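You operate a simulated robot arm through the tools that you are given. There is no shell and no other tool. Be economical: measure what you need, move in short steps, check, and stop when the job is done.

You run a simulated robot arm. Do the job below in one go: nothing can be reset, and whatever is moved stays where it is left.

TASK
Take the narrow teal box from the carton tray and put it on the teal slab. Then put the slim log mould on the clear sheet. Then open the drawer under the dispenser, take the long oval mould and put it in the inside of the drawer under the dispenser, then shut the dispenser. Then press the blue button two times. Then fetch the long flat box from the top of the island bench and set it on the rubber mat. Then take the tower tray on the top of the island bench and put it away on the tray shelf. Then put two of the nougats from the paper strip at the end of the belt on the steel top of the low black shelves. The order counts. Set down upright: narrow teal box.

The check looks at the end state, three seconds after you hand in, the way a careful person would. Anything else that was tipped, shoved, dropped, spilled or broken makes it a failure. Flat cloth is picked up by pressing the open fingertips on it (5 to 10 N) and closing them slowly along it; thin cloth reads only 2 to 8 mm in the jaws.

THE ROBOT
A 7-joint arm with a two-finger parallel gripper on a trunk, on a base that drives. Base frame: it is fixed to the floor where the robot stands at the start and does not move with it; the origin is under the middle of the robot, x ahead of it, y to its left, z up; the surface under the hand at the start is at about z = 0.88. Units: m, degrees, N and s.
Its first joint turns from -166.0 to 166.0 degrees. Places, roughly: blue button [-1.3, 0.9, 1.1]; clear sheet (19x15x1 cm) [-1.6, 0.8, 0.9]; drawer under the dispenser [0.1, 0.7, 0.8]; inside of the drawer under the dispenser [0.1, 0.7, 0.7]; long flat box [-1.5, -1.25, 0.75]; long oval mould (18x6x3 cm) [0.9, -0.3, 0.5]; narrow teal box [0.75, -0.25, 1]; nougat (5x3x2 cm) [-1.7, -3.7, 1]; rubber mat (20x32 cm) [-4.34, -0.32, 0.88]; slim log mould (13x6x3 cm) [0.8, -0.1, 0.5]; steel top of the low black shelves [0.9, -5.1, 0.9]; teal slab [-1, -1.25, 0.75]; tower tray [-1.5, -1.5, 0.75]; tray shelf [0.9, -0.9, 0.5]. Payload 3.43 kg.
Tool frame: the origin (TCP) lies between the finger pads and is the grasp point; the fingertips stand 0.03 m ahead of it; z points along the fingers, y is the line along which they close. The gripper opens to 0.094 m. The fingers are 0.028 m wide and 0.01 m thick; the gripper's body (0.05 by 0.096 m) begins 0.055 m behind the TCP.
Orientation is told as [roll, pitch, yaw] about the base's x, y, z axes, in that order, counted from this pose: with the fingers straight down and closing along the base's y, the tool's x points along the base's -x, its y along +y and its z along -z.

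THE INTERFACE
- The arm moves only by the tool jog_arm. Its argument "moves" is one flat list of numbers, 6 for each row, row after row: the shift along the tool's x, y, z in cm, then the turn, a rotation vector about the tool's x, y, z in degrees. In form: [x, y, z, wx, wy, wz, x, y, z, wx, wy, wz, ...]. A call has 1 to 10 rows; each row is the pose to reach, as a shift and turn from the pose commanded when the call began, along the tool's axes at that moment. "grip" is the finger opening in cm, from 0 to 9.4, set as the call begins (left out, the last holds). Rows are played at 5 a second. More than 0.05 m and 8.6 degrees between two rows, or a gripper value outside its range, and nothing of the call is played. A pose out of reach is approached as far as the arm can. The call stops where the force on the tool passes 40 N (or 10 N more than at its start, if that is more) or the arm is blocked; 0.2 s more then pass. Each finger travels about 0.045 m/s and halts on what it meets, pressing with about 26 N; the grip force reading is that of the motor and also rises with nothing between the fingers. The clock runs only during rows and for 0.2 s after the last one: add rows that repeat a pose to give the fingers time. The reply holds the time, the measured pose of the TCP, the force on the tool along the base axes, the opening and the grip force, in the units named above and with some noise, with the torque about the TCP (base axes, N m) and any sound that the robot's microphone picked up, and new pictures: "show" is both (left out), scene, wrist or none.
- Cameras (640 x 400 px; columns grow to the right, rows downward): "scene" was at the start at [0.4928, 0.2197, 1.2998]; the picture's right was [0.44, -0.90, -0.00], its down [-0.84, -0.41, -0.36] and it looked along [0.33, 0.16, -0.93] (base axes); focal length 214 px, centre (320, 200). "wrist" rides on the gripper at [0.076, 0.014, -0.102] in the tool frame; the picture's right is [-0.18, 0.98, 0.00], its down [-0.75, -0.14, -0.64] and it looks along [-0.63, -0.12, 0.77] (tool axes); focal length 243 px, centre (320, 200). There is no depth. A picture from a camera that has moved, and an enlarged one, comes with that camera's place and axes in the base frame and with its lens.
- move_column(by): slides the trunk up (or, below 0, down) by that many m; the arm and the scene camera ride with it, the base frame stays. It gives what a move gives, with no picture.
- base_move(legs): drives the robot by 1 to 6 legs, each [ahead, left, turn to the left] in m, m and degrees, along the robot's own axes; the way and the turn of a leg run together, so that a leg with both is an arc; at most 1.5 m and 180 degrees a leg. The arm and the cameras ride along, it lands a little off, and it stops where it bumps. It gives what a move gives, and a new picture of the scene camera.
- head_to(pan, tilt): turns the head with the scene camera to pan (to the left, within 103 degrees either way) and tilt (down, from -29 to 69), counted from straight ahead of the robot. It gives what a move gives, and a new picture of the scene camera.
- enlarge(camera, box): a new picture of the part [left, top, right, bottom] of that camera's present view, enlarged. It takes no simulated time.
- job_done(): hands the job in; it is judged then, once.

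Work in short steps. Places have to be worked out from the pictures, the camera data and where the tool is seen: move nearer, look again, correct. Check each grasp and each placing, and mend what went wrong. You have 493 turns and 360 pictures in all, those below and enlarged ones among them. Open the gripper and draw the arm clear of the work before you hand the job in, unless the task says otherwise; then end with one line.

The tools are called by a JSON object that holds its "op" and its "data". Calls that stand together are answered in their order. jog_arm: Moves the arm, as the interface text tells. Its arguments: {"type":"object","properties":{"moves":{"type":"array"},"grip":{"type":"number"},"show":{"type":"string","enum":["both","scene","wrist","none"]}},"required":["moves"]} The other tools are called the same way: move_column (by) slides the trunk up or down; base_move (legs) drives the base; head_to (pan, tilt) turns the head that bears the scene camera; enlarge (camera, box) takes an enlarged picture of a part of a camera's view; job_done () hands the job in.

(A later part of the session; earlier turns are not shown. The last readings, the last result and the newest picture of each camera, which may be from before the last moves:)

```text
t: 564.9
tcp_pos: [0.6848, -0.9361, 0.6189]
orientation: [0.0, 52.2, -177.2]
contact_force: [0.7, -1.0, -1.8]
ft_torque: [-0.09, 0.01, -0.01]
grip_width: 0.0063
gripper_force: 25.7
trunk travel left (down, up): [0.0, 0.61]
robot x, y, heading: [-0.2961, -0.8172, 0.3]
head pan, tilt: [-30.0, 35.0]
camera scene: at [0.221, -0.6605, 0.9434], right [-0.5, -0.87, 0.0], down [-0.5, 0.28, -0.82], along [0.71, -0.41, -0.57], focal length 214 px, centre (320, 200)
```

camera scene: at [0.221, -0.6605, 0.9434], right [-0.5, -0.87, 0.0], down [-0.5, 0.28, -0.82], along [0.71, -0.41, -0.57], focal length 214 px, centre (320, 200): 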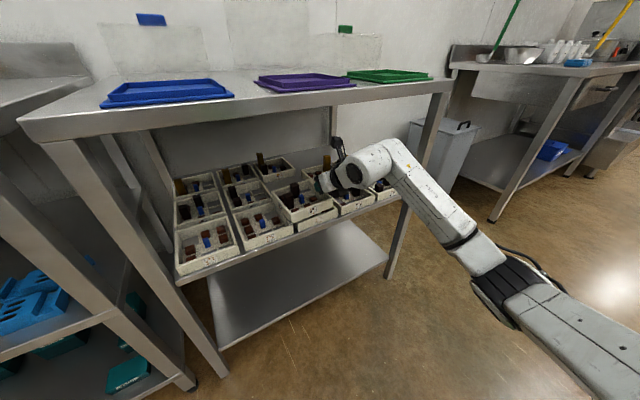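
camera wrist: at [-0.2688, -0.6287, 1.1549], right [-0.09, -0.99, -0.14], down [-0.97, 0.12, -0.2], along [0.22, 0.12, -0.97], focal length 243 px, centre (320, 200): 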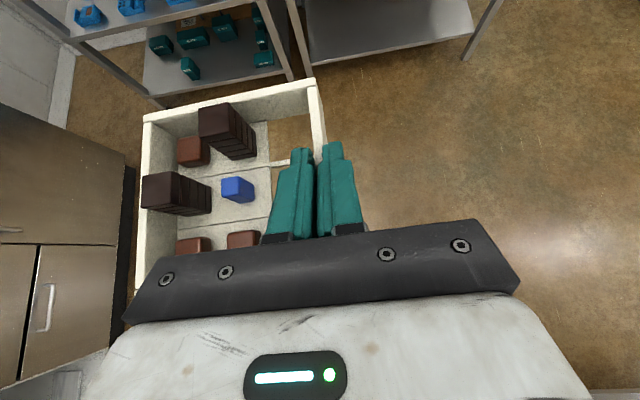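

{"op": "jog_arm", "data": {"moves": [0, 0, 0, 0, 0, 0], "show": "wrist"}}

{"op": "enlarge", "data": {"camera": "scene", "box": [160, 120, 420, 280]}}

```text
t: 565.3
tcp_pos: [0.6854, -0.9351, 0.6188]
orientation: [0.1, 52.3, -177.2]
contact_force: [0.3, 0.7, -1.6]
ft_torque: [-0.11, 0.0, 0.0]
grip_width: 0.0063
gripper_force: 25.9
trunk travel left (down, up): [0.0, 0.61]
robot x, y, heading: [-0.3, -0.8128, 0.1]
head pan, tilt: [-30.0, 35.0]
camera wrist: at [0.652, -0.9527, 0.7438], right [-0.07, -0.99, -0.14], down [-0.97, 0.1, -0.2], along [0.21, 0.13, -0.97], focal length 243 px, centre (320, 200)
```

wrist: 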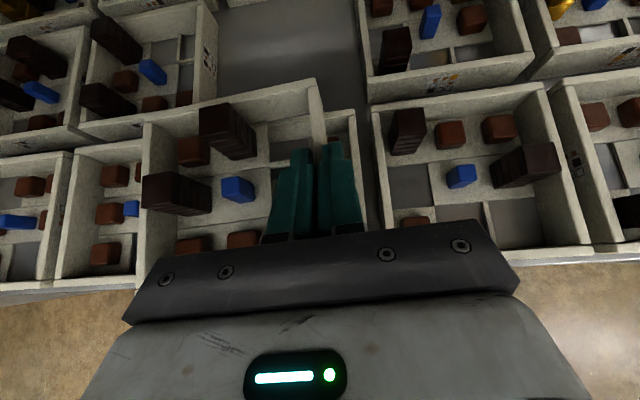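

```text
2.46 times, centred on (290, 200) of scene
camera zoom: at [0.221, -0.6606, 0.9434], right [-0.5, -0.87, 0.0], down [-0.5, 0.29, -0.82], along [0.71, -0.41, -0.57], focal length 528 px, centre (394, 200)
```

zoom: 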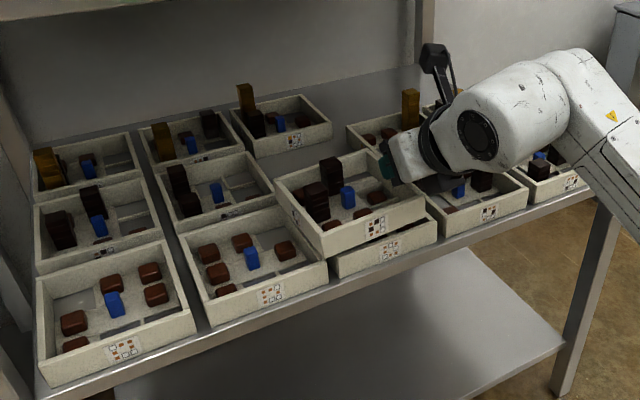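

Held tray clears the front tray. Correct the 2.8° yaw, then drive the base in 0.17 m.

{"op": "jog_arm", "data": {"moves": [0, 0, 0, -1.1, 0, 0.85, 0, 0, 0, -2.2, 0, 1.7, 0, 0, 0, -2.2, 0, 1.7], "show": "none"}}

{"op": "base_move", "data": {"legs": [[0.17, -0.01, 0]]}}

{"op": "jog_arm", "data": {"moves": [0, 0, 0, 0, 0, 0], "show": "wrist"}}

{"op": "enlarge", "data": {"camera": "scene", "box": [180, 120, 420, 270]}}

```text
t: 566.1
tcp_pos: [0.6858, -0.9375, 0.6184]
orientation: [0.2, 52.3, -180.1]
contact_force: [0.1, 1.0, -1.6]
ft_torque: [-0.11, 0.05, -0.01]
grip_width: 0.0063
gripper_force: 25.9
trunk travel left (down, up): [0.0, 0.61]
robot x, y, heading: [-0.2986, -0.8147, -0.0]
head pan, tilt: [-30.0, 35.0]
```

```text
t: 567.6
tcp_pos: [0.8505, -0.9481, 0.6184]
orientation: [0.1, 52.3, 179.9]
contact_force: [0.1, 0.8, -2.8]
ft_torque: [-0.12, 0.01, 0.0]
grip_width: 0.0063
gripper_force: 25.8
trunk travel left (down, up): [0.0, 0.61]
robot x, y, heading: [-0.1316, -0.8188, 0.1]
head pan, tilt: [-30.0, 35.0]
camera scene: at [0.3869, -0.6711, 0.9434], right [-0.5, -0.87, 0.0], down [-0.5, 0.29, -0.82], along [0.71, -0.41, -0.57], focal length 214 px, centre (320, 200)
```

scene: 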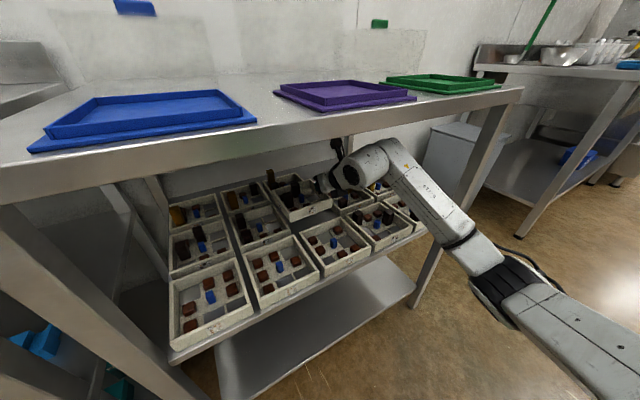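

```text
t: 568.0
tcp_pos: [0.8515, -0.9481, 0.6174]
orientation: [0.2, 52.2, 180.0]
contact_force: [0.1, 0.2, -1.4]
ft_torque: [-0.11, 0.01, 0.02]
grip_width: 0.0065
gripper_force: 25.7
trunk travel left (down, up): [0.0, 0.61]
robot x, y, heading: [-0.1339, -0.8215, 0.1]
head pan, tilt: [-30.0, 35.0]
camera wrist: at [0.8167, -0.9631, 0.7436], right [-0.12, -0.98, -0.14], down [-0.97, 0.14, -0.2], along [0.22, 0.12, -0.97], focal length 243 px, centre (320, 200)
```

wrist: 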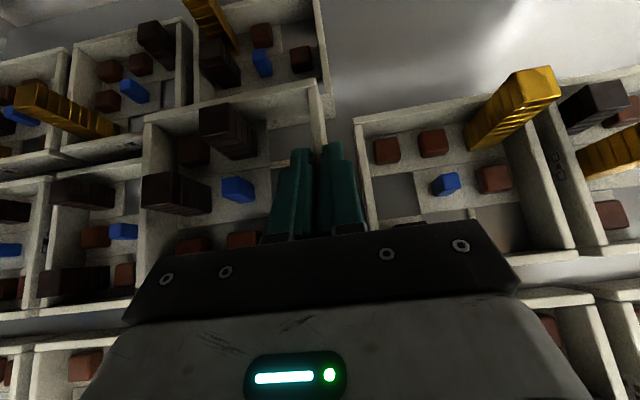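

```text
2.67 times, centred on (300, 195) of scene
camera zoom: at [0.3869, -0.6711, 0.9434], right [-0.5, -0.87, 0.0], down [-0.5, 0.29, -0.82], along [0.71, -0.41, -0.57], focal length 572 px, centre (373, 213)
```

zoom: 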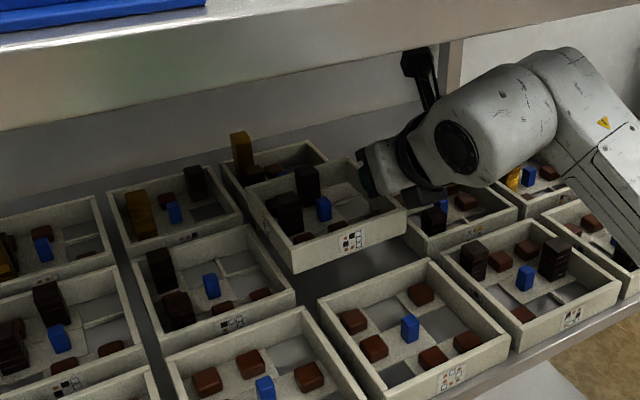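

Slot bounds: x 0.771–0.932, y −0.975…−0.815. Shift −7 mm in x, 3 mm right, and lower 3.5 cm slowly.

{"op": "jog_arm", "data": {"moves": [-0.2, 0.15, -0.3, 0, 0, 0, -0.43, 0.3, -0.55, 0, 0, 0, -0.83, 0.3, -0.25, 0, 0, 0, -1.23, 0.3, 0.06, 0, 0, 0, -1.63, 0.3, 0.37, 0, 0, 0, -2.03, 0.3, 0.68, 0, 0, 0, -2.43, 0.3, 0.99, 0, 0, 0, -2.83, 0.3, 1.3, 0, 0, 0, -3.2, 0.3, 1.59, 0, 0, 0]}}

{"op": "enlarge", "data": {"camera": "scene", "box": [220, 130, 400, 250]}}

```text
t: 570.0
tcp_pos: [0.8442, -0.951, 0.5837]
orientation: [0.1, 52.3, 179.8]
contact_force: [0.4, -0.1, -1.4]
ft_torque: [-0.06, 0.04, 0.02]
grip_width: 0.0065
gripper_force: 25.9
trunk travel left (down, up): [0.0, 0.61]
robot x, y, heading: [-0.1285, -0.8226, 0.1]
head pan, tilt: [-30.0, 35.0]
camera scene: at [0.3869, -0.6711, 0.9434], right [-0.5, -0.87, 0.0], down [-0.5, 0.29, -0.82], along [0.71, -0.41, -0.57], focal length 214 px, centre (320, 200)
camera wrist: at [0.809, -0.9666, 0.7087], right [-0.12, -0.98, -0.14], down [-0.97, 0.14, -0.2], along [0.22, 0.12, -0.97], focal length 243 px, centre (320, 200)
```

scene: 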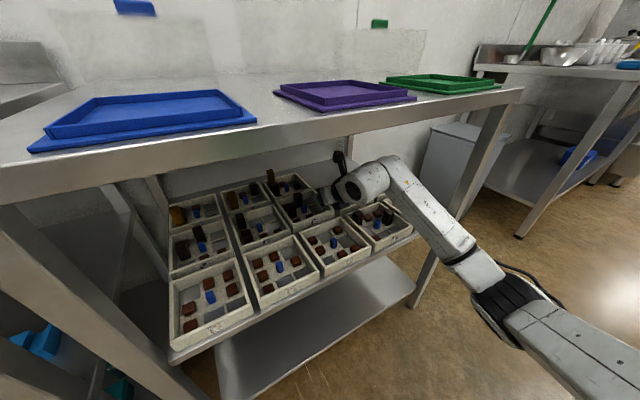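
wrist: 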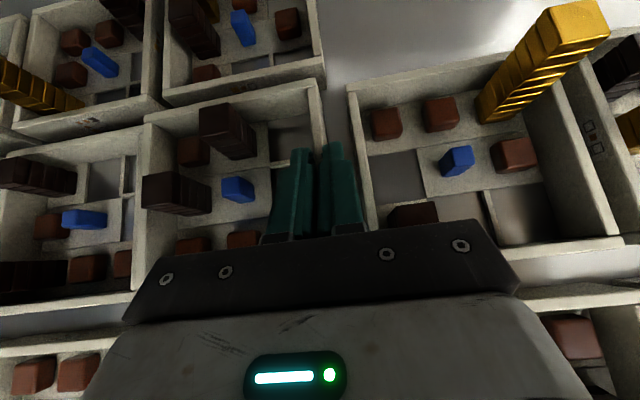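

```text
3.33 times, centred on (310, 190) of scene
camera zoom: at [0.3869, -0.6711, 0.9434], right [-0.5, -0.87, 0.0], down [-0.5, 0.29, -0.82], along [0.71, -0.41, -0.57], focal length 715 px, centre (353, 233)
```

zoom: 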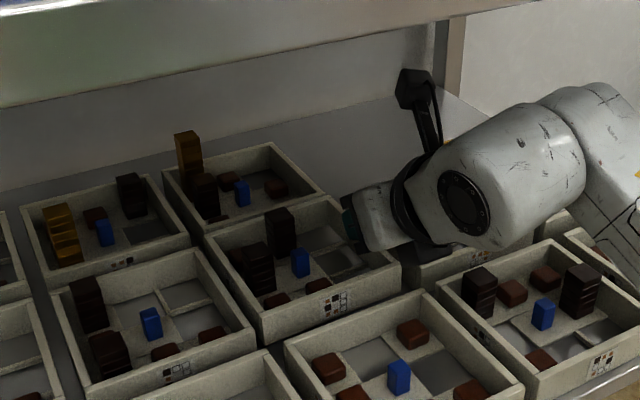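

Well within the slot. Shift 4 mm left and creep down to contact.

{"op": "jog_arm", "data": {"moves": [-0.4, -0.2, 0.3, 0, 0, 0, -0.8, -0.4, 0.61, 0, 0, 0, -1.1, -0.4, 0.85, 0, 0, 0, -1.34, -0.4, 1.04, 0, 0, 0, -1.58, -0.4, 1.22, 0, 0, 0, -1.82, -0.4, 1.41, 0, 0, 0, -2.06, -0.4, 1.6, 0, 0, 0, -2.3, -0.4, 1.78, 0, 0, 0]}}

```text
t: 571.6
tcp_pos: [0.8446, -0.9467, 0.5645]
orientation: [0.1, 53.2, -179.9]
contact_force: [0.2, 0.7, 11.3]
ft_torque: [0.04, 0.09, 0.07]
grip_width: 0.0071
gripper_force: 3.8
trunk travel left (down, up): [0.0, 0.61]
robot x, y, heading: [-0.1341, -0.8217, 0.0]
head pan, tilt: [-30.0, 35.0]
stopped in row 8: the force on the tool passed its limit at 43 N (the readings are from after the stop); the commanded pose is now the measured one
camera scene: at [0.3864, -0.671, 0.9433], right [-0.5, -0.87, 0.0], down [-0.5, 0.29, -0.82], along [0.71, -0.41, -0.57], focal length 214 px, centre (320, 200)
camera wrist: at [0.8087, -0.9615, 0.6884], right [-0.11, -0.98, -0.14], down [-0.97, 0.14, -0.22], along [0.23, 0.12, -0.97], focal length 243 px, centre (320, 200)
```

scene: 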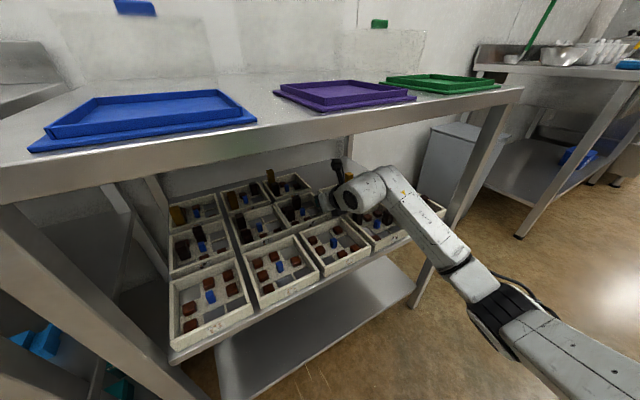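
wrist: 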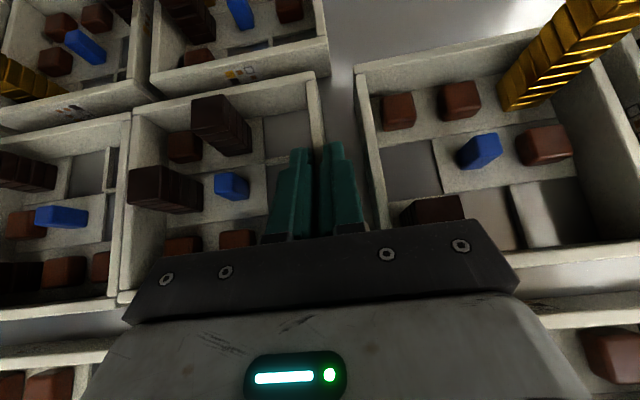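

Tray rests on the shelf. Open the fingers a little (1.5 cm).

{"op": "jog_arm", "data": {"moves": [0.1, 0, -0.1, 0, 0, 0, 0.1, 0, -0.1, 0, 0, 0, 0.1, 0, -0.1, 0, 0, 0], "grip": 1.5, "show": "wrist"}}

{"op": "enlarge", "data": {"camera": "wrist", "box": [220, 80, 420, 240]}}

```text
t: 572.4
tcp_pos: [0.8439, -0.9463, 0.5636]
orientation: [0.1, 52.9, -180.0]
contact_force: [-0.1, 1.4, 0.2]
ft_torque: [0.0, 0.01, -0.02]
grip_width: 0.0148
gripper_force: 0.0
trunk travel left (down, up): [0.0, 0.61]
robot x, y, heading: [-0.133, -0.8235, 0.2]
head pan, tilt: [-30.0, 35.0]
camera wrist: at [0.8086, -0.9614, 0.6877], right [-0.11, -0.98, -0.15], down [-0.97, 0.14, -0.21], along [0.23, 0.12, -0.97], focal length 243 px, centre (320, 200)
```

wrist: 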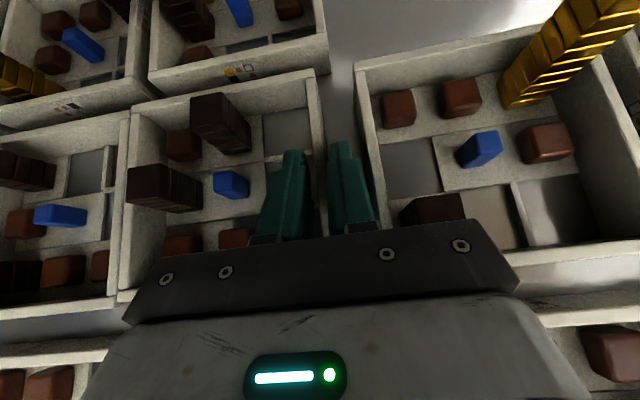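

```text
2.50 times, centred on (320, 160) of wrist
camera zoom: at [0.8086, -0.9614, 0.6877], right [-0.11, -0.98, -0.15], down [-0.97, 0.14, -0.21], along [0.23, 0.12, -0.97], focal length 606 px, centre (320, 300)
```

zoom: 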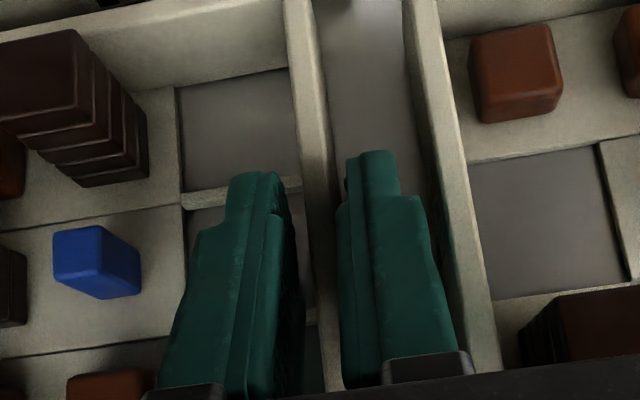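

Free on both sides. Lift straight up, then back out.

{"op": "jog_arm", "data": {"moves": [0.4, 0, -0.3, 0, 0, 0, 0.9, 0, -0.7, 0, 0, 0, 1.6, 0, -1.25, 0, 0, 0, 2.6, 0, -2, 0, 0, 0, 3.6, 0, -2.8, 0, 0, 0, 4.5, 0, -3.5, 0, 0, 0, 4.5, 0, -3.5, 0, 0, 0]}}

```text
t: 574.0
tcp_pos: [0.8432, -0.9466, 0.6209]
orientation: [0.2, 52.8, -180.0]
contact_force: [0.1, 0.8, 0.2]
ft_torque: [0.02, 0.04, 0.0]
grip_width: 0.015
gripper_force: 0.1
trunk travel left (down, up): [0.0, 0.61]
robot x, y, heading: [-0.1299, -0.8229, -0.1]
head pan, tilt: [-30.0, 35.0]
camera scene: at [0.3867, -0.6711, 0.9434], right [-0.5, -0.87, 0.0], down [-0.5, 0.29, -0.82], along [0.71, -0.41, -0.57], focal length 214 px, centre (320, 200)
camera wrist: at [0.8076, -0.9615, 0.7455], right [-0.11, -0.98, -0.15], down [-0.97, 0.14, -0.21], along [0.23, 0.12, -0.97], focal length 243 px, centre (320, 200)
```

scene: 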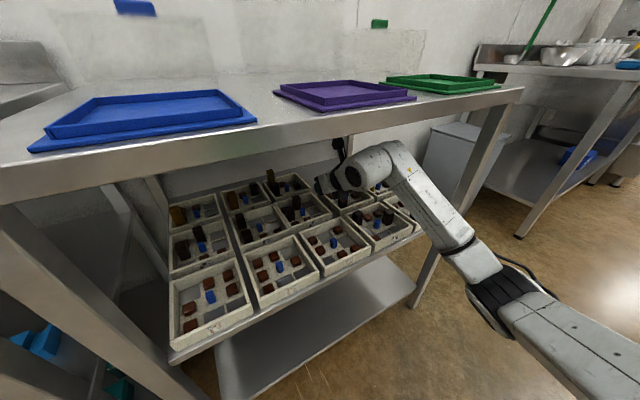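
wrist: 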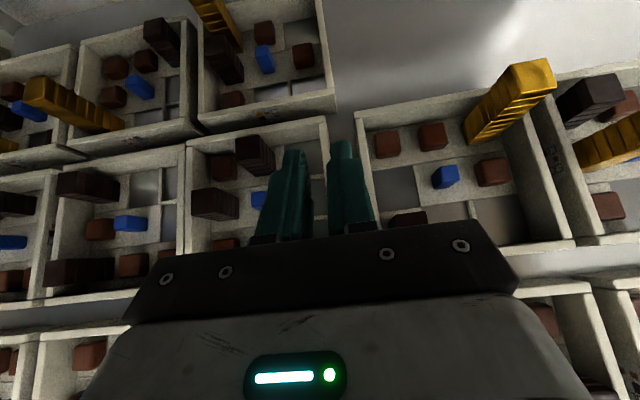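

Tray put away. Back out, raise the trunk, and head south toward the belt.

{"op": "base_move", "data": {"legs": [[-0.45, 0, 0]]}}

{"op": "move_column", "data": {"by": 0.4}}

{"op": "move_column", "data": {"by": 0.1}}

{"op": "enlarge", "data": {"camera": "scene", "box": [120, 100, 440, 300]}}

```text
t: 576.8
tcp_pos: [0.3817, -0.9548, 0.6218]
orientation: [0.1, 52.8, 179.5]
contact_force: [0.0, -0.5, -0.1]
ft_torque: [-0.01, 0.0, 0.0]
grip_width: 0.0149
gripper_force: 0.1
trunk travel left (down, up): [0.0, 0.61]
robot x, y, heading: [-0.5929, -0.8181, -0.6]
head pan, tilt: [-30.0, 35.0]
camera scene: at [-0.0713, -0.6747, 0.9434], right [-0.51, -0.86, 0.0], down [-0.49, 0.29, -0.82], along [0.71, -0.42, -0.57], focal length 214 px, centre (320, 200)
```

scene: 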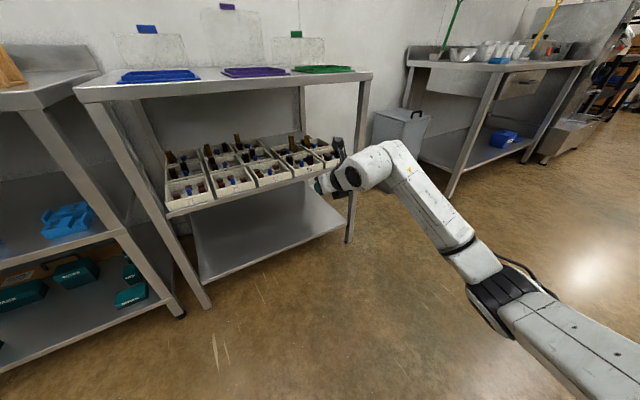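

```text
t: 580.6
tcp_pos: [0.381, -0.9546, 1.0214]
orientation: [0.2, 52.8, 179.4]
contact_force: [-0.9, 1.0, 0.5]
ft_torque: [-0.01, -0.03, -0.02]
grip_width: 0.0149
gripper_force: 0.0
trunk travel left (down, up): [-0.4, 0.21]
robot x, y, heading: [-0.5899, -0.8233, -0.8]
head pan, tilt: [-30.0, 35.0]
```

```text
t: 582.0
tcp_pos: [0.3812, -0.956, 1.1222]
orientation: [0.1, 52.8, 179.4]
contact_force: [-0.6, -0.3, -0.5]
ft_torque: [-0.01, 0.0, 0.01]
grip_width: 0.0151
gripper_force: 0.1
trunk travel left (down, up): [-0.5, 0.11]
robot x, y, heading: [-0.5892, -0.8196, -0.6]
head pan, tilt: [-30.0, 35.0]
```

```text
2.00 times, centred on (280, 200) of scene
camera zoom: at [-0.0712, -0.6748, 1.4434], right [-0.51, -0.86, 0.0], down [-0.49, 0.29, -0.82], along [0.71, -0.42, -0.57], focal length 429 px, centre (400, 200)
```

zoom: 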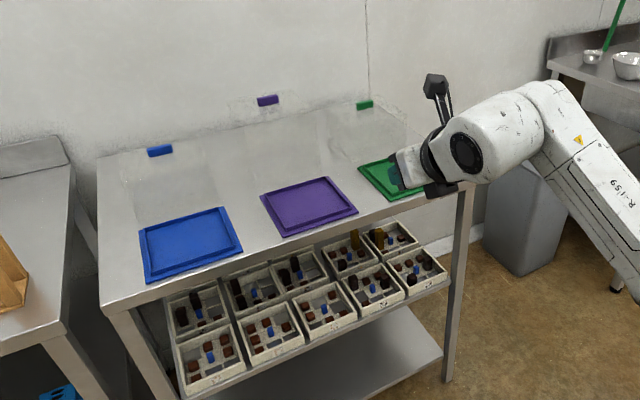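

Straighten and retract the hand.

{"op": "jog_arm", "data": {"moves": [-2, 0, -2.6, 0, -6, 0, -4, 0, -5.2, 0, -12, 0, -6, 0, -7.8, 0, -18, 0, -8, 0, -10.4, 0, -24, 0, -10, 0, -13, 0, -30, 0, -12, 0, -15.6, 0, -36, 0, -14, 0, -18.2, 0, -43, 0, -15, 0, -19.7, 0, -50, 0, -15, 0, -19.7, 0, -52.8, 0], "show": "none"}}

{"op": "base_move", "data": {"legs": [[0.25, 0, 0], [0, 0, -89.4], [1.3, 0, 0]]}}

{"op": "head_to", "data": {"pan": 0, "tilt": 25}}

```text
t: 584.0
tcp_pos: [0.1341, -0.9529, 1.119]
orientation: [0.1, -0.2, 179.4]
contact_force: [0.0, 0.4, -0.6]
ft_torque: [0.01, -0.03, 0.0]
grip_width: 0.015
gripper_force: 0.1
trunk travel left (down, up): [-0.5, 0.11]
robot x, y, heading: [-0.592, -0.8196, -0.5]
head pan, tilt: [-30.0, 35.0]
```

```text
t: 595.8
tcp_pos: [-0.5148, -2.8701, 1.1192]
orientation: [0.1, 0.0, 88.5]
contact_force: [0.3, 0.3, 0.1]
ft_torque: [-0.02, 0.0, 0.0]
grip_width: 0.0148
gripper_force: 0.1
trunk travel left (down, up): [-0.5, 0.11]
robot x, y, heading: [-0.3796, -2.1464, -91.2]
head pan, tilt: [-30.0, 35.0]
camera scene: at [-0.2357, -2.6678, 1.4435], right [-0.85, 0.52, 0.0], down [0.3, 0.49, -0.82], along [-0.43, -0.7, -0.57], focal length 214 px, centre (320, 200)
```

scene: 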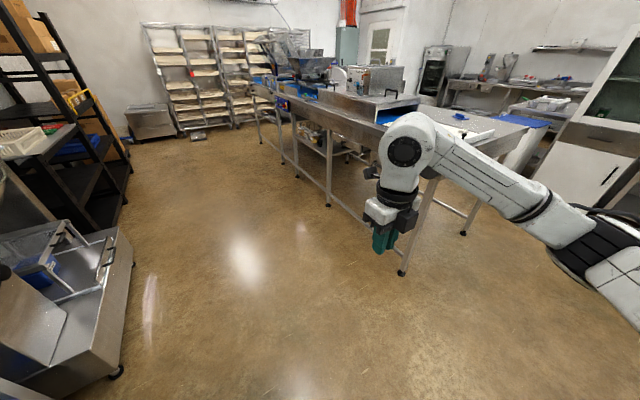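

```text
t: 596.8
tcp_pos: [-0.5164, -2.8705, 1.1201]
orientation: [0.1, 0.0, 88.5]
contact_force: [0.1, 0.4, -0.2]
ft_torque: [0.03, 0.0, 0.01]
grip_width: 0.0148
gripper_force: 0.1
trunk travel left (down, up): [-0.5, 0.11]
robot x, y, heading: [-0.3762, -2.1421, -91.3]
head pan, tilt: [0.0, 25.0]
camera scene: at [-0.1921, -2.6847, 1.4592], right [-1.0, 0.02, 0.0], down [0.01, 0.42, -0.91], along [-0.02, -0.91, -0.42], focal length 214 px, centre (320, 200)
```

scene: 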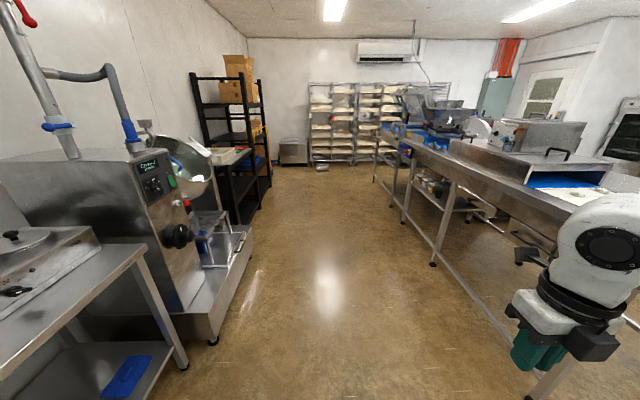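

Belt end is to the right. Drive to stand north of it.

{"op": "base_move", "data": {"legs": [[0.2, -1.15, 1.3]]}}

{"op": "head_to", "data": {"pan": -8, "tilt": 45}}

```text
t: 602.6
tcp_pos: [-1.6323, -3.0533, 1.1194]
orientation: [0.2, -0.1, 89.0]
contact_force: [-0.5, -0.4, 0.0]
ft_torque: [-0.01, 0.02, 0.0]
grip_width: 0.015
gripper_force: 0.1
trunk travel left (down, up): [-0.5, 0.11]
robot x, y, heading: [-1.4963, -2.329, -90.8]
head pan, tilt: [0.0, 25.0]
camera scene: at [-1.3105, -2.8645, 1.4592], right [-1.0, 0.01, 0.0], down [0.01, 0.42, -0.91], along [-0.01, -0.91, -0.42], focal length 214 px, centre (320, 200)
```

scene: 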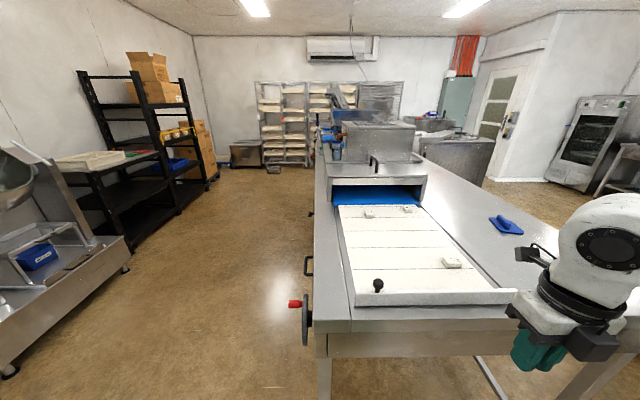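

```text
t: 603.4
tcp_pos: [-1.6316, -3.052, 1.1188]
orientation: [0.1, 0.0, 89.1]
contact_force: [0.3, 0.1, 0.4]
ft_torque: [0.03, 0.02, 0.0]
grip_width: 0.0152
gripper_force: 0.1
trunk travel left (down, up): [-0.5, 0.11]
robot x, y, heading: [-1.4998, -2.3283, -90.9]
head pan, tilt: [-8.0, 45.0]
camera scene: at [-1.3217, -2.8528, 1.4287], right [-0.99, 0.15, 0.0], down [0.11, 0.7, -0.71], along [-0.11, -0.7, -0.71], focal length 214 px, centre (320, 200)
```

scene: 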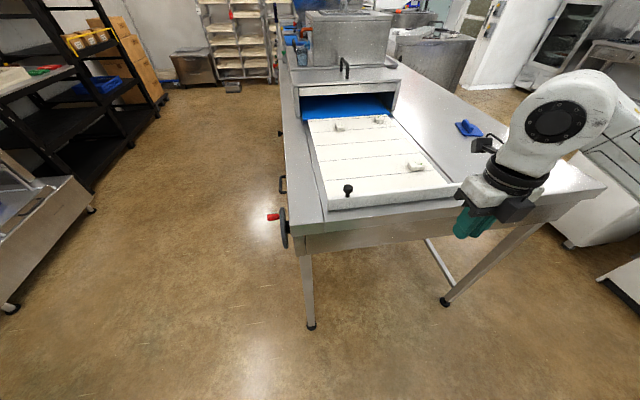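

{"op": "enlarge", "data": {"camera": "scene", "box": [290, 90, 470, 220]}}

```text
3.08 times, centred on (380, 155) of scene
camera zoom: at [-1.3217, -2.8528, 1.4287], right [-0.99, 0.15, 0.0], down [0.11, 0.7, -0.71], along [-0.11, -0.7, -0.71], focal length 660 px, centre (135, 338)
```

zoom: 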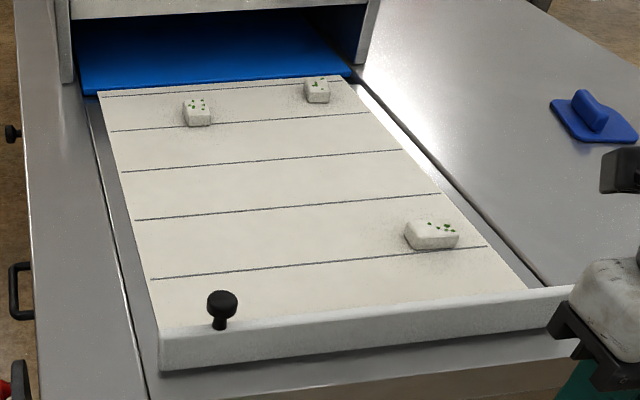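

Three nougats: C ≈(−1.78, −3.45), A ≈(−1.57, −3.81), B ≈(−1.78, −3.85). I'll stand on the belt's east side facing −x.

{"op": "base_move", "data": {"legs": [[0.45, 0.62, 0], [0, 0, -89.3], [0, 0.65, 0]]}}

{"op": "head_to", "data": {"pan": 0, "tilt": 50}}

```text
t: 614.5
tcp_pos: [-1.6007, -3.3232, 1.1199]
orientation: [0.1, 0.0, 1.8]
contact_force: [0.0, 0.8, -0.4]
ft_torque: [0.01, 0.0, 0.0]
grip_width: 0.0152
gripper_force: 0.1
trunk travel left (down, up): [-0.5, 0.11]
robot x, y, heading: [-0.8708, -3.4216, -178.3]
head pan, tilt: [-8.0, 45.0]
camera scene: at [-1.3866, -3.6235, 1.4286], right [0.11, 0.99, 0.0], down [0.7, -0.07, -0.71], along [-0.7, 0.07, -0.71], focal length 214 px, centre (320, 200)
```

scene: 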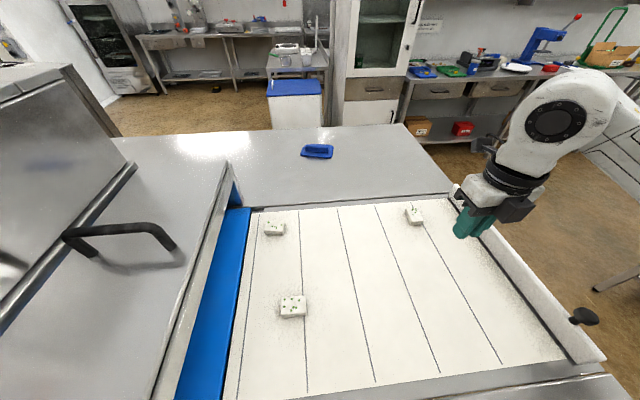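

```text
t: 615.2
tcp_pos: [-1.6009, -3.3242, 1.1204]
orientation: [0.1, -0.1, 1.8]
contact_force: [0.4, 0.5, 0.0]
ft_torque: [-0.02, 0.0, -0.03]
grip_width: 0.0148
gripper_force: 0.1
trunk travel left (down, up): [-0.5, 0.11]
robot x, y, heading: [-0.8681, -3.4202, -178.0]
head pan, tilt: [0.0, 50.0]
camera scene: at [-1.3827, -3.6347, 1.4217], right [-0.03, 1.0, 0.0], down [0.77, 0.03, -0.64], along [-0.64, -0.02, -0.77], focal length 214 px, centre (320, 200)
```

scene: 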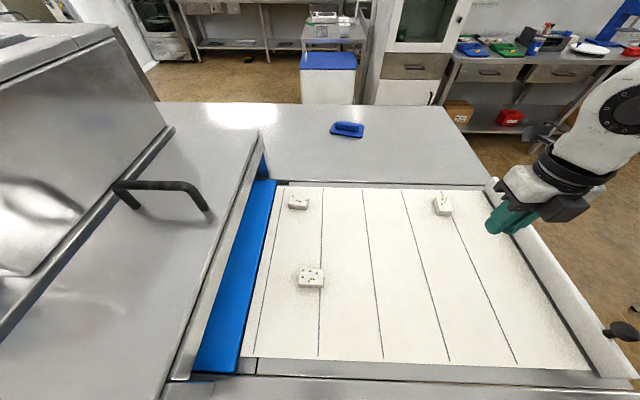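

{"op": "enlarge", "data": {"camera": "scene", "box": [270, 180, 470, 300]}}

```text
3.20 times, centred on (370, 240) of scene
camera zoom: at [-1.3827, -3.6347, 1.4217], right [-0.03, 1.0, 0.0], down [0.77, 0.03, -0.64], along [-0.64, -0.02, -0.77], focal length 686 px, centre (160, 72)
```

zoom: 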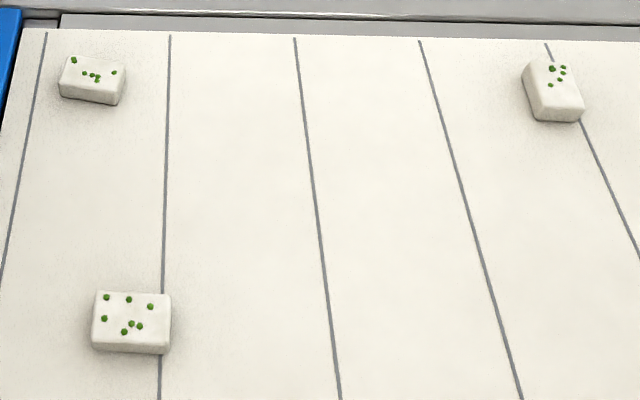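

Nougat C: centre ≈(−1.712, −3.353), long axis ~11° off x. Move above it and align.

{"op": "jog_arm", "data": {"moves": [3, -0.7, 0, 0, 0, -3, 6, -1.4, 0, 0, 0, -6, 9, -2, 0, 0, 0, -9, 11.2, -2.6, 2, 0, 0, -9.7, 11.2, -2.6, 4, 0, 0, -9.7, 11.2, -2.6, 4, 0, 0, -9.7], "grip": 5.5}}

```text
t: 616.6
tcp_pos: [-1.7119, -3.3542, 1.0827]
orientation: [0.1, 0.0, 11.5]
contact_force: [-0.2, 0.6, 0.4]
ft_torque: [-0.02, -0.01, 0.02]
grip_width: 0.0548
gripper_force: 0.0
trunk travel left (down, up): [-0.5, 0.11]
robot x, y, heading: [-0.8707, -3.422, -178.2]
head pan, tilt: [0.0, 50.0]
camera scene: at [-1.3827, -3.6348, 1.4217], right [-0.03, 1.0, 0.0], down [0.77, 0.03, -0.64], along [-0.64, -0.02, -0.77], focal length 214 px, centre (320, 200)
camera wrist: at [-1.789, -3.3576, 1.1865], right [-0.01, 1.0, 0.0], down [0.77, 0.01, 0.64], along [0.64, 0.01, -0.77], focal length 243 px, centre (320, 200)
```

scene: 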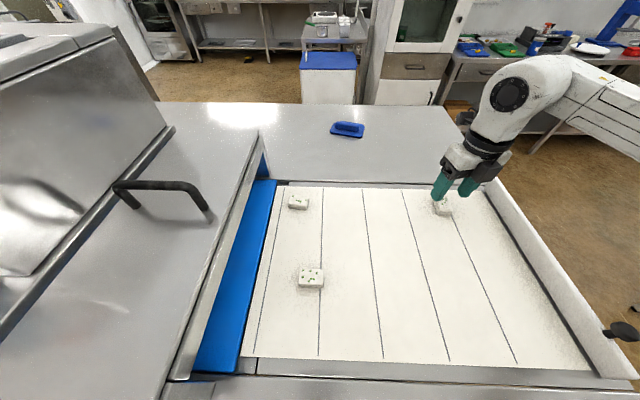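
wrist: 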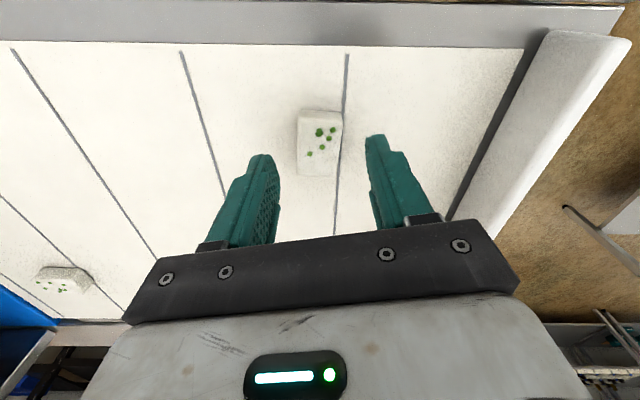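

Aligned. Descend 4.7 cm and close.

{"op": "jog_arm", "data": {"moves": [-0.4, -0.2, 2, 0, 0, 0, -0.4, -0.2, 3.5, 0, 0, 0, -0.4, -0.2, 4.2, 0, 0, 0, -0.4, -0.2, 4.7, 0, 0, 0], "show": "wrist"}}

```text
t: 617.4
tcp_pos: [-1.7065, -3.3555, 1.0461]
orientation: [-0.1, 0.3, 11.4]
contact_force: [10.5, 0.0, 18.8]
ft_torque: [0.69, -0.4, -0.39]
grip_width: 0.0538
gripper_force: 0.1
trunk travel left (down, up): [-0.5, 0.11]
robot x, y, heading: [-0.8716, -3.4201, -178.0]
head pan, tilt: [0.0, 50.0]
stopped in row 4: the force on the tool passed its limit at 50 N (the readings are from after the stop); the commanded pose is now the measured one
camera wrist: at [-1.7838, -3.3568, 1.1506], right [-0.01, 1.0, 0.0], down [0.77, 0.01, 0.64], along [0.64, 0.01, -0.77], focal length 243 px, centre (320, 200)
```

wrist: 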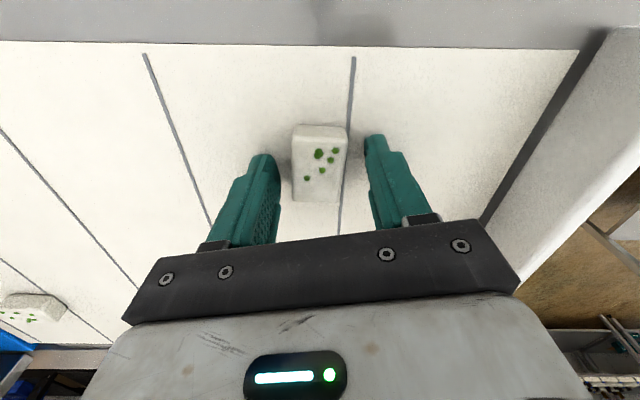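

Fingertips are on the surface (z≈1.015). Raise 5 mm and close.

{"op": "jog_arm", "data": {"moves": [0, 0, -0.5, 0, 0, 0, 0, 0, -0.5, 0, 0, 0], "show": "none"}}

{"op": "jog_arm", "data": {"moves": [0, 0, 0, 0, 0, 0, 0, 0, 0, 0, 0, 0, 0, 0, 0, 0, 0, 0], "grip": 2.2, "show": "wrist"}}

```text
t: 618.0
tcp_pos: [-1.7083, -3.3558, 1.0488]
orientation: [-0.1, 0.4, 11.4]
contact_force: [-0.2, -0.8, 0.4]
ft_torque: [0.01, -0.03, 0.01]
grip_width: 0.0553
gripper_force: 0.0
trunk travel left (down, up): [-0.5, 0.11]
robot x, y, heading: [-0.8706, -3.4215, -178.3]
head pan, tilt: [0.0, 50.0]
```

```text
t: 618.8
tcp_pos: [-1.7094, -3.3558, 1.0484]
orientation: [0.0, 0.2, 11.5]
contact_force: [-1.2, 0.4, 0.1]
ft_torque: [0.01, 0.0, -0.03]
grip_width: 0.0288
gripper_force: 26.3
trunk travel left (down, up): [-0.5, 0.11]
robot x, y, heading: [-0.8678, -3.4213, -177.8]
head pan, tilt: [0.0, 50.0]
camera wrist: at [-1.7852, -3.3568, 1.1532], right [-0.01, 1.0, 0.0], down [0.77, 0.01, 0.64], along [0.64, 0.01, -0.77], focal length 243 px, centre (320, 200)
```

wrist: 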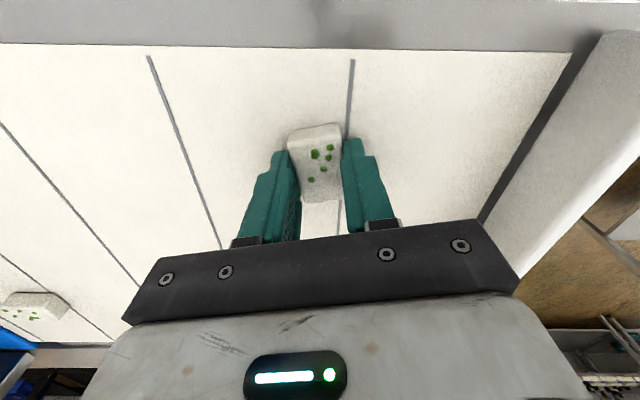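

Gripped (29 mm). Lift and retract.

{"op": "jog_arm", "data": {"moves": [0, 0, -2, 0, 0, 0, 0, 0, -5, 0, 0, 0, 0, 0, -9, 0, 0, 0, 0, 0, -12, 0, 0, 0, -4, 0, -12, 0, 0, 0, -8, 0, -12, 0, 0, 0, -12, 0, -12, 0, 0, 0, -16, 0, -12, 0, 0, 0, -19, 0, -12, 0, 0, 0]}}

```text
t: 620.8
tcp_pos: [-1.5195, -3.3238, 1.1668]
orientation: [0.0, 0.3, 11.5]
contact_force: [-0.5, 0.7, 0.3]
ft_torque: [0.0, -0.01, -0.01]
grip_width: 0.0286
gripper_force: 26.1
trunk travel left (down, up): [-0.5, 0.11]
robot x, y, heading: [-0.8697, -3.4229, -178.1]
head pan, tilt: [0.0, 50.0]
camera scene: at [-1.3826, -3.6348, 1.4217], right [-0.03, 1.0, 0.0], down [0.77, 0.03, -0.64], along [-0.64, -0.02, -0.77], focal length 214 px, centre (320, 200)
camera wrist: at [-1.5964, -3.3242, 1.2718], right [-0.02, 1.0, 0.0], down [0.77, 0.01, 0.64], along [0.64, 0.01, -0.77], focal length 243 px, centre (320, 200)
```

scene: 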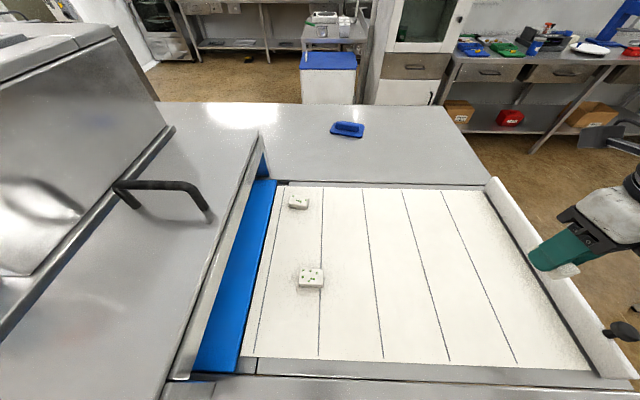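
wrist: 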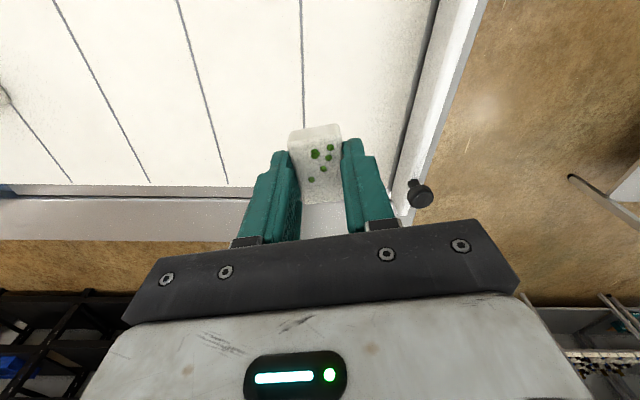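

{"op": "base_move", "data": {"legs": [[-0.4, 0, 0], [0, 0, 90], [0, 0, 88], [0, -1.2, 0]]}}

{"op": "head_to", "data": {"pan": -10, "tilt": 35}}

```text
t: 636.7
tcp_pos: [0.1547, -4.7778, 1.1672]
orientation: [0.0, 0.3, -171.7]
contact_force: [0.2, 0.1, -0.9]
ft_torque: [0.01, 0.03, 0.0]
grip_width: 0.0288
gripper_force: 26.7
trunk travel left (down, up): [-0.5, 0.11]
robot x, y, heading: [-0.489, -4.6423, -1.0]
head pan, tilt: [0.0, 50.0]
camera scene: at [0.0351, -4.4567, 1.4217], right [-0.02, -1.0, 0.0], down [-0.77, 0.02, -0.64], along [0.64, -0.01, -0.77], focal length 214 px, centre (320, 200)
```

scene: 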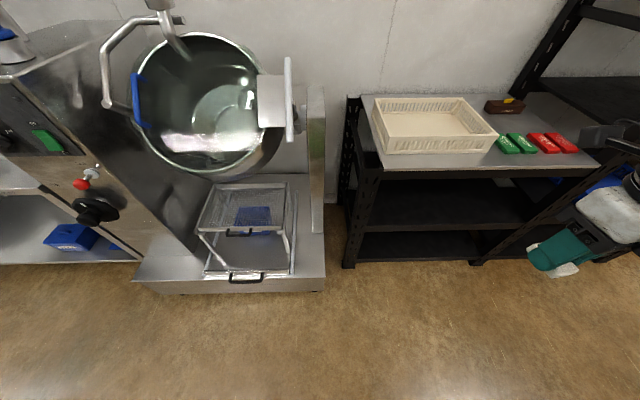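

```text
t: 637.5
tcp_pos: [0.1547, -4.7776, 1.1674]
orientation: [0.0, 0.2, -171.7]
contact_force: [0.5, -0.3, -0.7]
ft_torque: [0.0, 0.0, 0.0]
grip_width: 0.0287
gripper_force: 25.9
trunk travel left (down, up): [-0.5, 0.11]
robot x, y, heading: [-0.4898, -4.6365, -1.0]
head pan, tilt: [-10.0, 35.0]
camera scene: at [0.0445, -4.4722, 1.4434], right [-0.19, -0.98, 0.0], down [-0.56, 0.11, -0.82], along [0.8, -0.16, -0.57], focal length 214 px, centre (320, 200)
```

scene: 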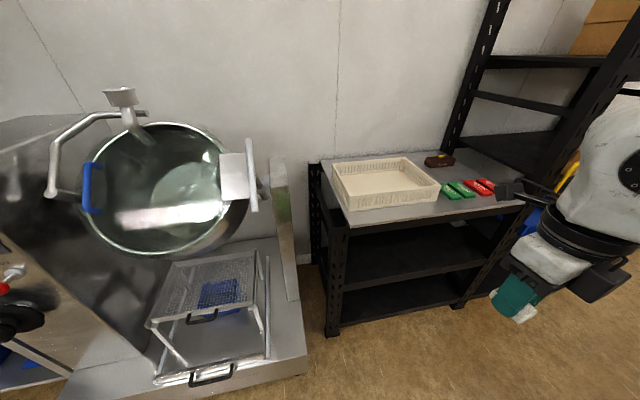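

Steel top: front edge x≈0.62, free strip in front of the crate (x 0.62–0.71). Drive closer; I'll place nougats there.

{"op": "base_move", "data": {"legs": [[0.38, -0.2, 0.5]]}}

{"op": "head_to", "data": {"pan": -15, "tilt": 50}}

```text
t: 640.1
tcp_pos: [0.5264, -4.9737, 1.1676]
orientation: [0.0, 0.3, -170.9]
contact_force: [0.0, 0.3, 1.1]
ft_torque: [-0.01, 0.02, 0.03]
grip_width: 0.0286
gripper_force: 26.2
trunk travel left (down, up): [-0.5, 0.11]
robot x, y, heading: [-0.1182, -4.8454, -0.6]
head pan, tilt: [-10.0, 35.0]
camera scene: at [0.412, -4.6706, 1.4435], right [-0.18, -0.98, 0.0], down [-0.56, 0.1, -0.82], along [0.81, -0.15, -0.57], focal length 214 px, centre (320, 200)
```

scene: 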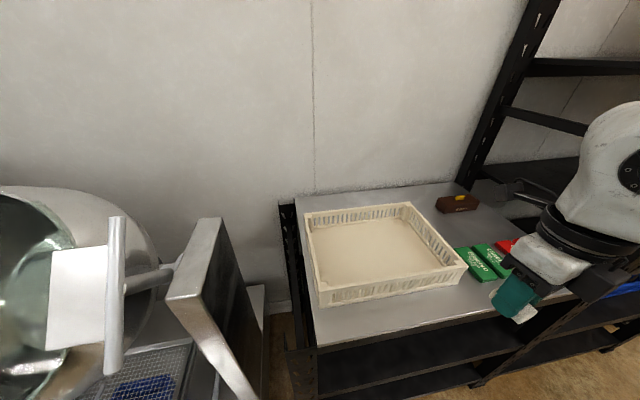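

```text
t: 640.9
tcp_pos: [0.5264, -4.9738, 1.1686]
orientation: [0.0, 0.3, -170.8]
contact_force: [0.1, 0.4, -0.9]
ft_torque: [0.05, -0.02, 0.01]
grip_width: 0.0286
gripper_force: 25.7
trunk travel left (down, up): [-0.5, 0.11]
robot x, y, heading: [-0.1191, -4.8491, -0.6]
head pan, tilt: [-15.0, 50.0]
camera scene: at [0.3997, -4.6752, 1.4218], right [-0.27, -0.96, 0.0], down [-0.74, 0.2, -0.64], along [0.62, -0.17, -0.77], focal length 214 px, centre (320, 200)
```

scene: 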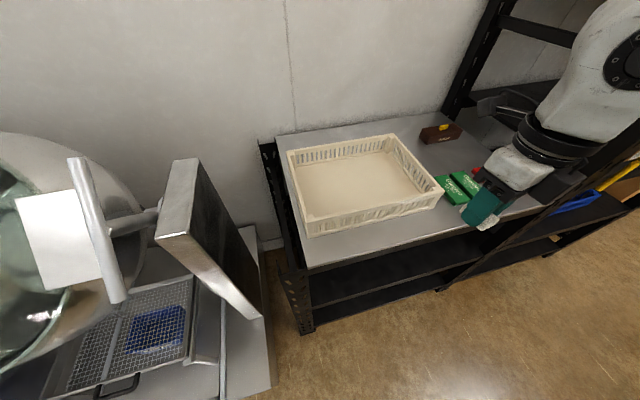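

Move over the strip at (0.657, −4.97) and lower.

{"op": "jog_arm", "data": {"moves": [4, 0.5, 0, 0, 0, 0, 8, 1, 0, 0, 0, 0, 12, 1.5, 0, 0, 0, 0, 13, 1.7, 4, 0, 0, 0, 13, 1.7, 8.5, 0, 0, 0, 13, 1.7, 13, 0, 0, 0, 13, 1.7, 17, 0, 0, 0, 13, 1.7, 19.5, 0, 0, 0, 13, 1.7, 19.5, 0, 0, 0]}}

```text
t: 642.9
tcp_pos: [0.6582, -4.9707, 0.9727]
orientation: [0.0, 0.3, -170.9]
contact_force: [0.2, -0.4, -1.6]
ft_torque: [0.03, -0.04, 0.02]
grip_width: 0.0289
gripper_force: 25.6
trunk travel left (down, up): [-0.5, 0.11]
robot x, y, heading: [-0.1203, -4.8483, -0.5]
head pan, tilt: [-15.0, 50.0]
camera scene: at [0.3998, -4.6752, 1.4217], right [-0.27, -0.96, 0.0], down [-0.74, 0.2, -0.64], along [0.62, -0.17, -0.77], focal length 214 px, centre (320, 200)
camera wrist: at [0.734, -4.9739, 1.0775], right [-0.03, -1.0, 0.0], down [-0.77, 0.02, 0.64], along [-0.64, 0.02, -0.77], focal length 243 px, centre (320, 200)
```

scene: 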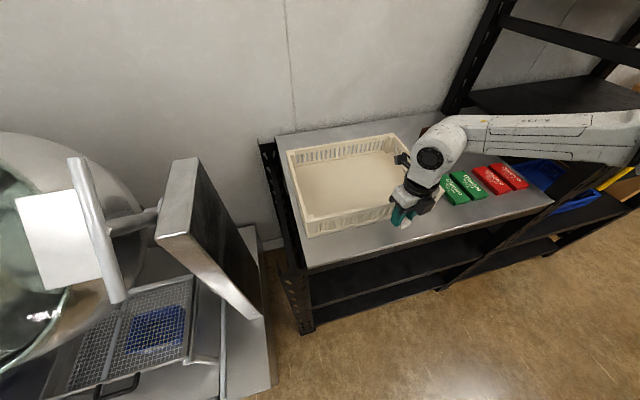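
wrist: 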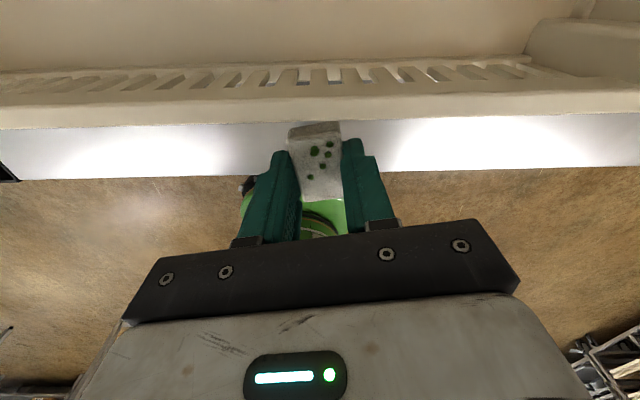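

Shift 0.9 cm toward the front edge to clear the crate, and creep down.

{"op": "jog_arm", "data": {"moves": [-0.9, 0, 0.5, 0, 0, 0, -0.9, 0, 1.5, 0, 0, 0, -0.9, 0, 2.3, 0, 0, 0, -0.9, 0, 2.8, 0, 0, 0, -0.9, 0, 3.2, 0, 0, 0, -0.9, 0, 3.6, 0, 0, 0, -0.9, 0, 4.0, 0, 0, 0, -0.9, 0, 4.4, 0, 0, 0, -0.9, 0, 4.8, 0, 0, 0], "show": "wrist"}}

```text
t: 644.9
tcp_pos: [0.65, -4.9718, 0.9301]
orientation: [0.0, 0.4, -171.0]
contact_force: [-7.5, 0.2, 18.9]
ft_torque: [-0.18, 0.22, -0.05]
grip_width: 0.0287
gripper_force: 25.8
trunk travel left (down, up): [-0.5, 0.11]
robot x, y, heading: [-0.1178, -4.8451, -0.6]
head pan, tilt: [-15.0, 50.0]
stopped in row 9: the force on the tool passed its limit at 44 N (the readings are from after the stop); the commanded pose is now the measured one
camera wrist: at [0.7266, -4.9747, 1.0348], right [-0.03, -1.0, 0.0], down [-0.77, 0.02, 0.64], along [-0.64, 0.02, -0.77], focal length 243 px, centre (320, 200)
```

wrist: 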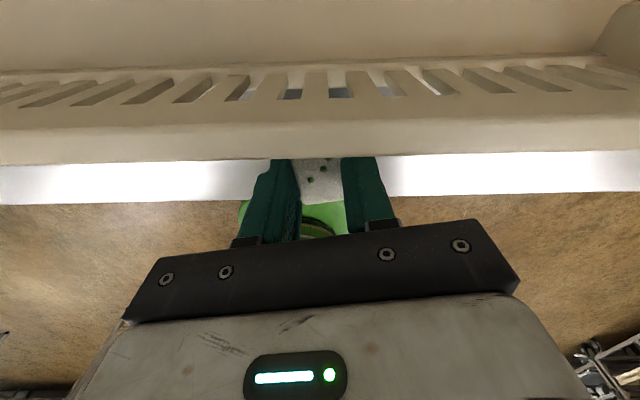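

Resting on the steel top. Open and lift away.

{"op": "jog_arm", "data": {"moves": [0, 0, -0.1, 0, 0, 0, 0, 0, -0.1, 0, 0, 0, 0, 0, -0.1, 0, 0, 0], "grip": 5, "show": "none"}}

{"op": "jog_arm", "data": {"moves": [0, 0, -3, 0, 0, 0, 0, 0, -7, 0, 0, 0, 0, 0, -11, 0, 0, 0, 0, 0, -15, 0, 0, 0, 0, 0, -19, 0, 0, 0, 0, 0, -23, 0, 0, 0, -5, 0, -25, 0, 0, 0, -10, 0, -25, 0, 0, 0]}}

```text
t: 645.6
tcp_pos: [0.6502, -4.9726, 0.9303]
orientation: [0.2, 0.5, -171.2]
contact_force: [2.6, 3.2, 14.2]
ft_torque: [0.57, 0.2, 0.02]
grip_width: 0.0523
gripper_force: 1.7
trunk travel left (down, up): [-0.5, 0.11]
robot x, y, heading: [-0.1143, -4.8462, -0.7]
head pan, tilt: [-15.0, 50.0]
```

```text
refused: row 7 steps farther than a row can; nothing moved
```

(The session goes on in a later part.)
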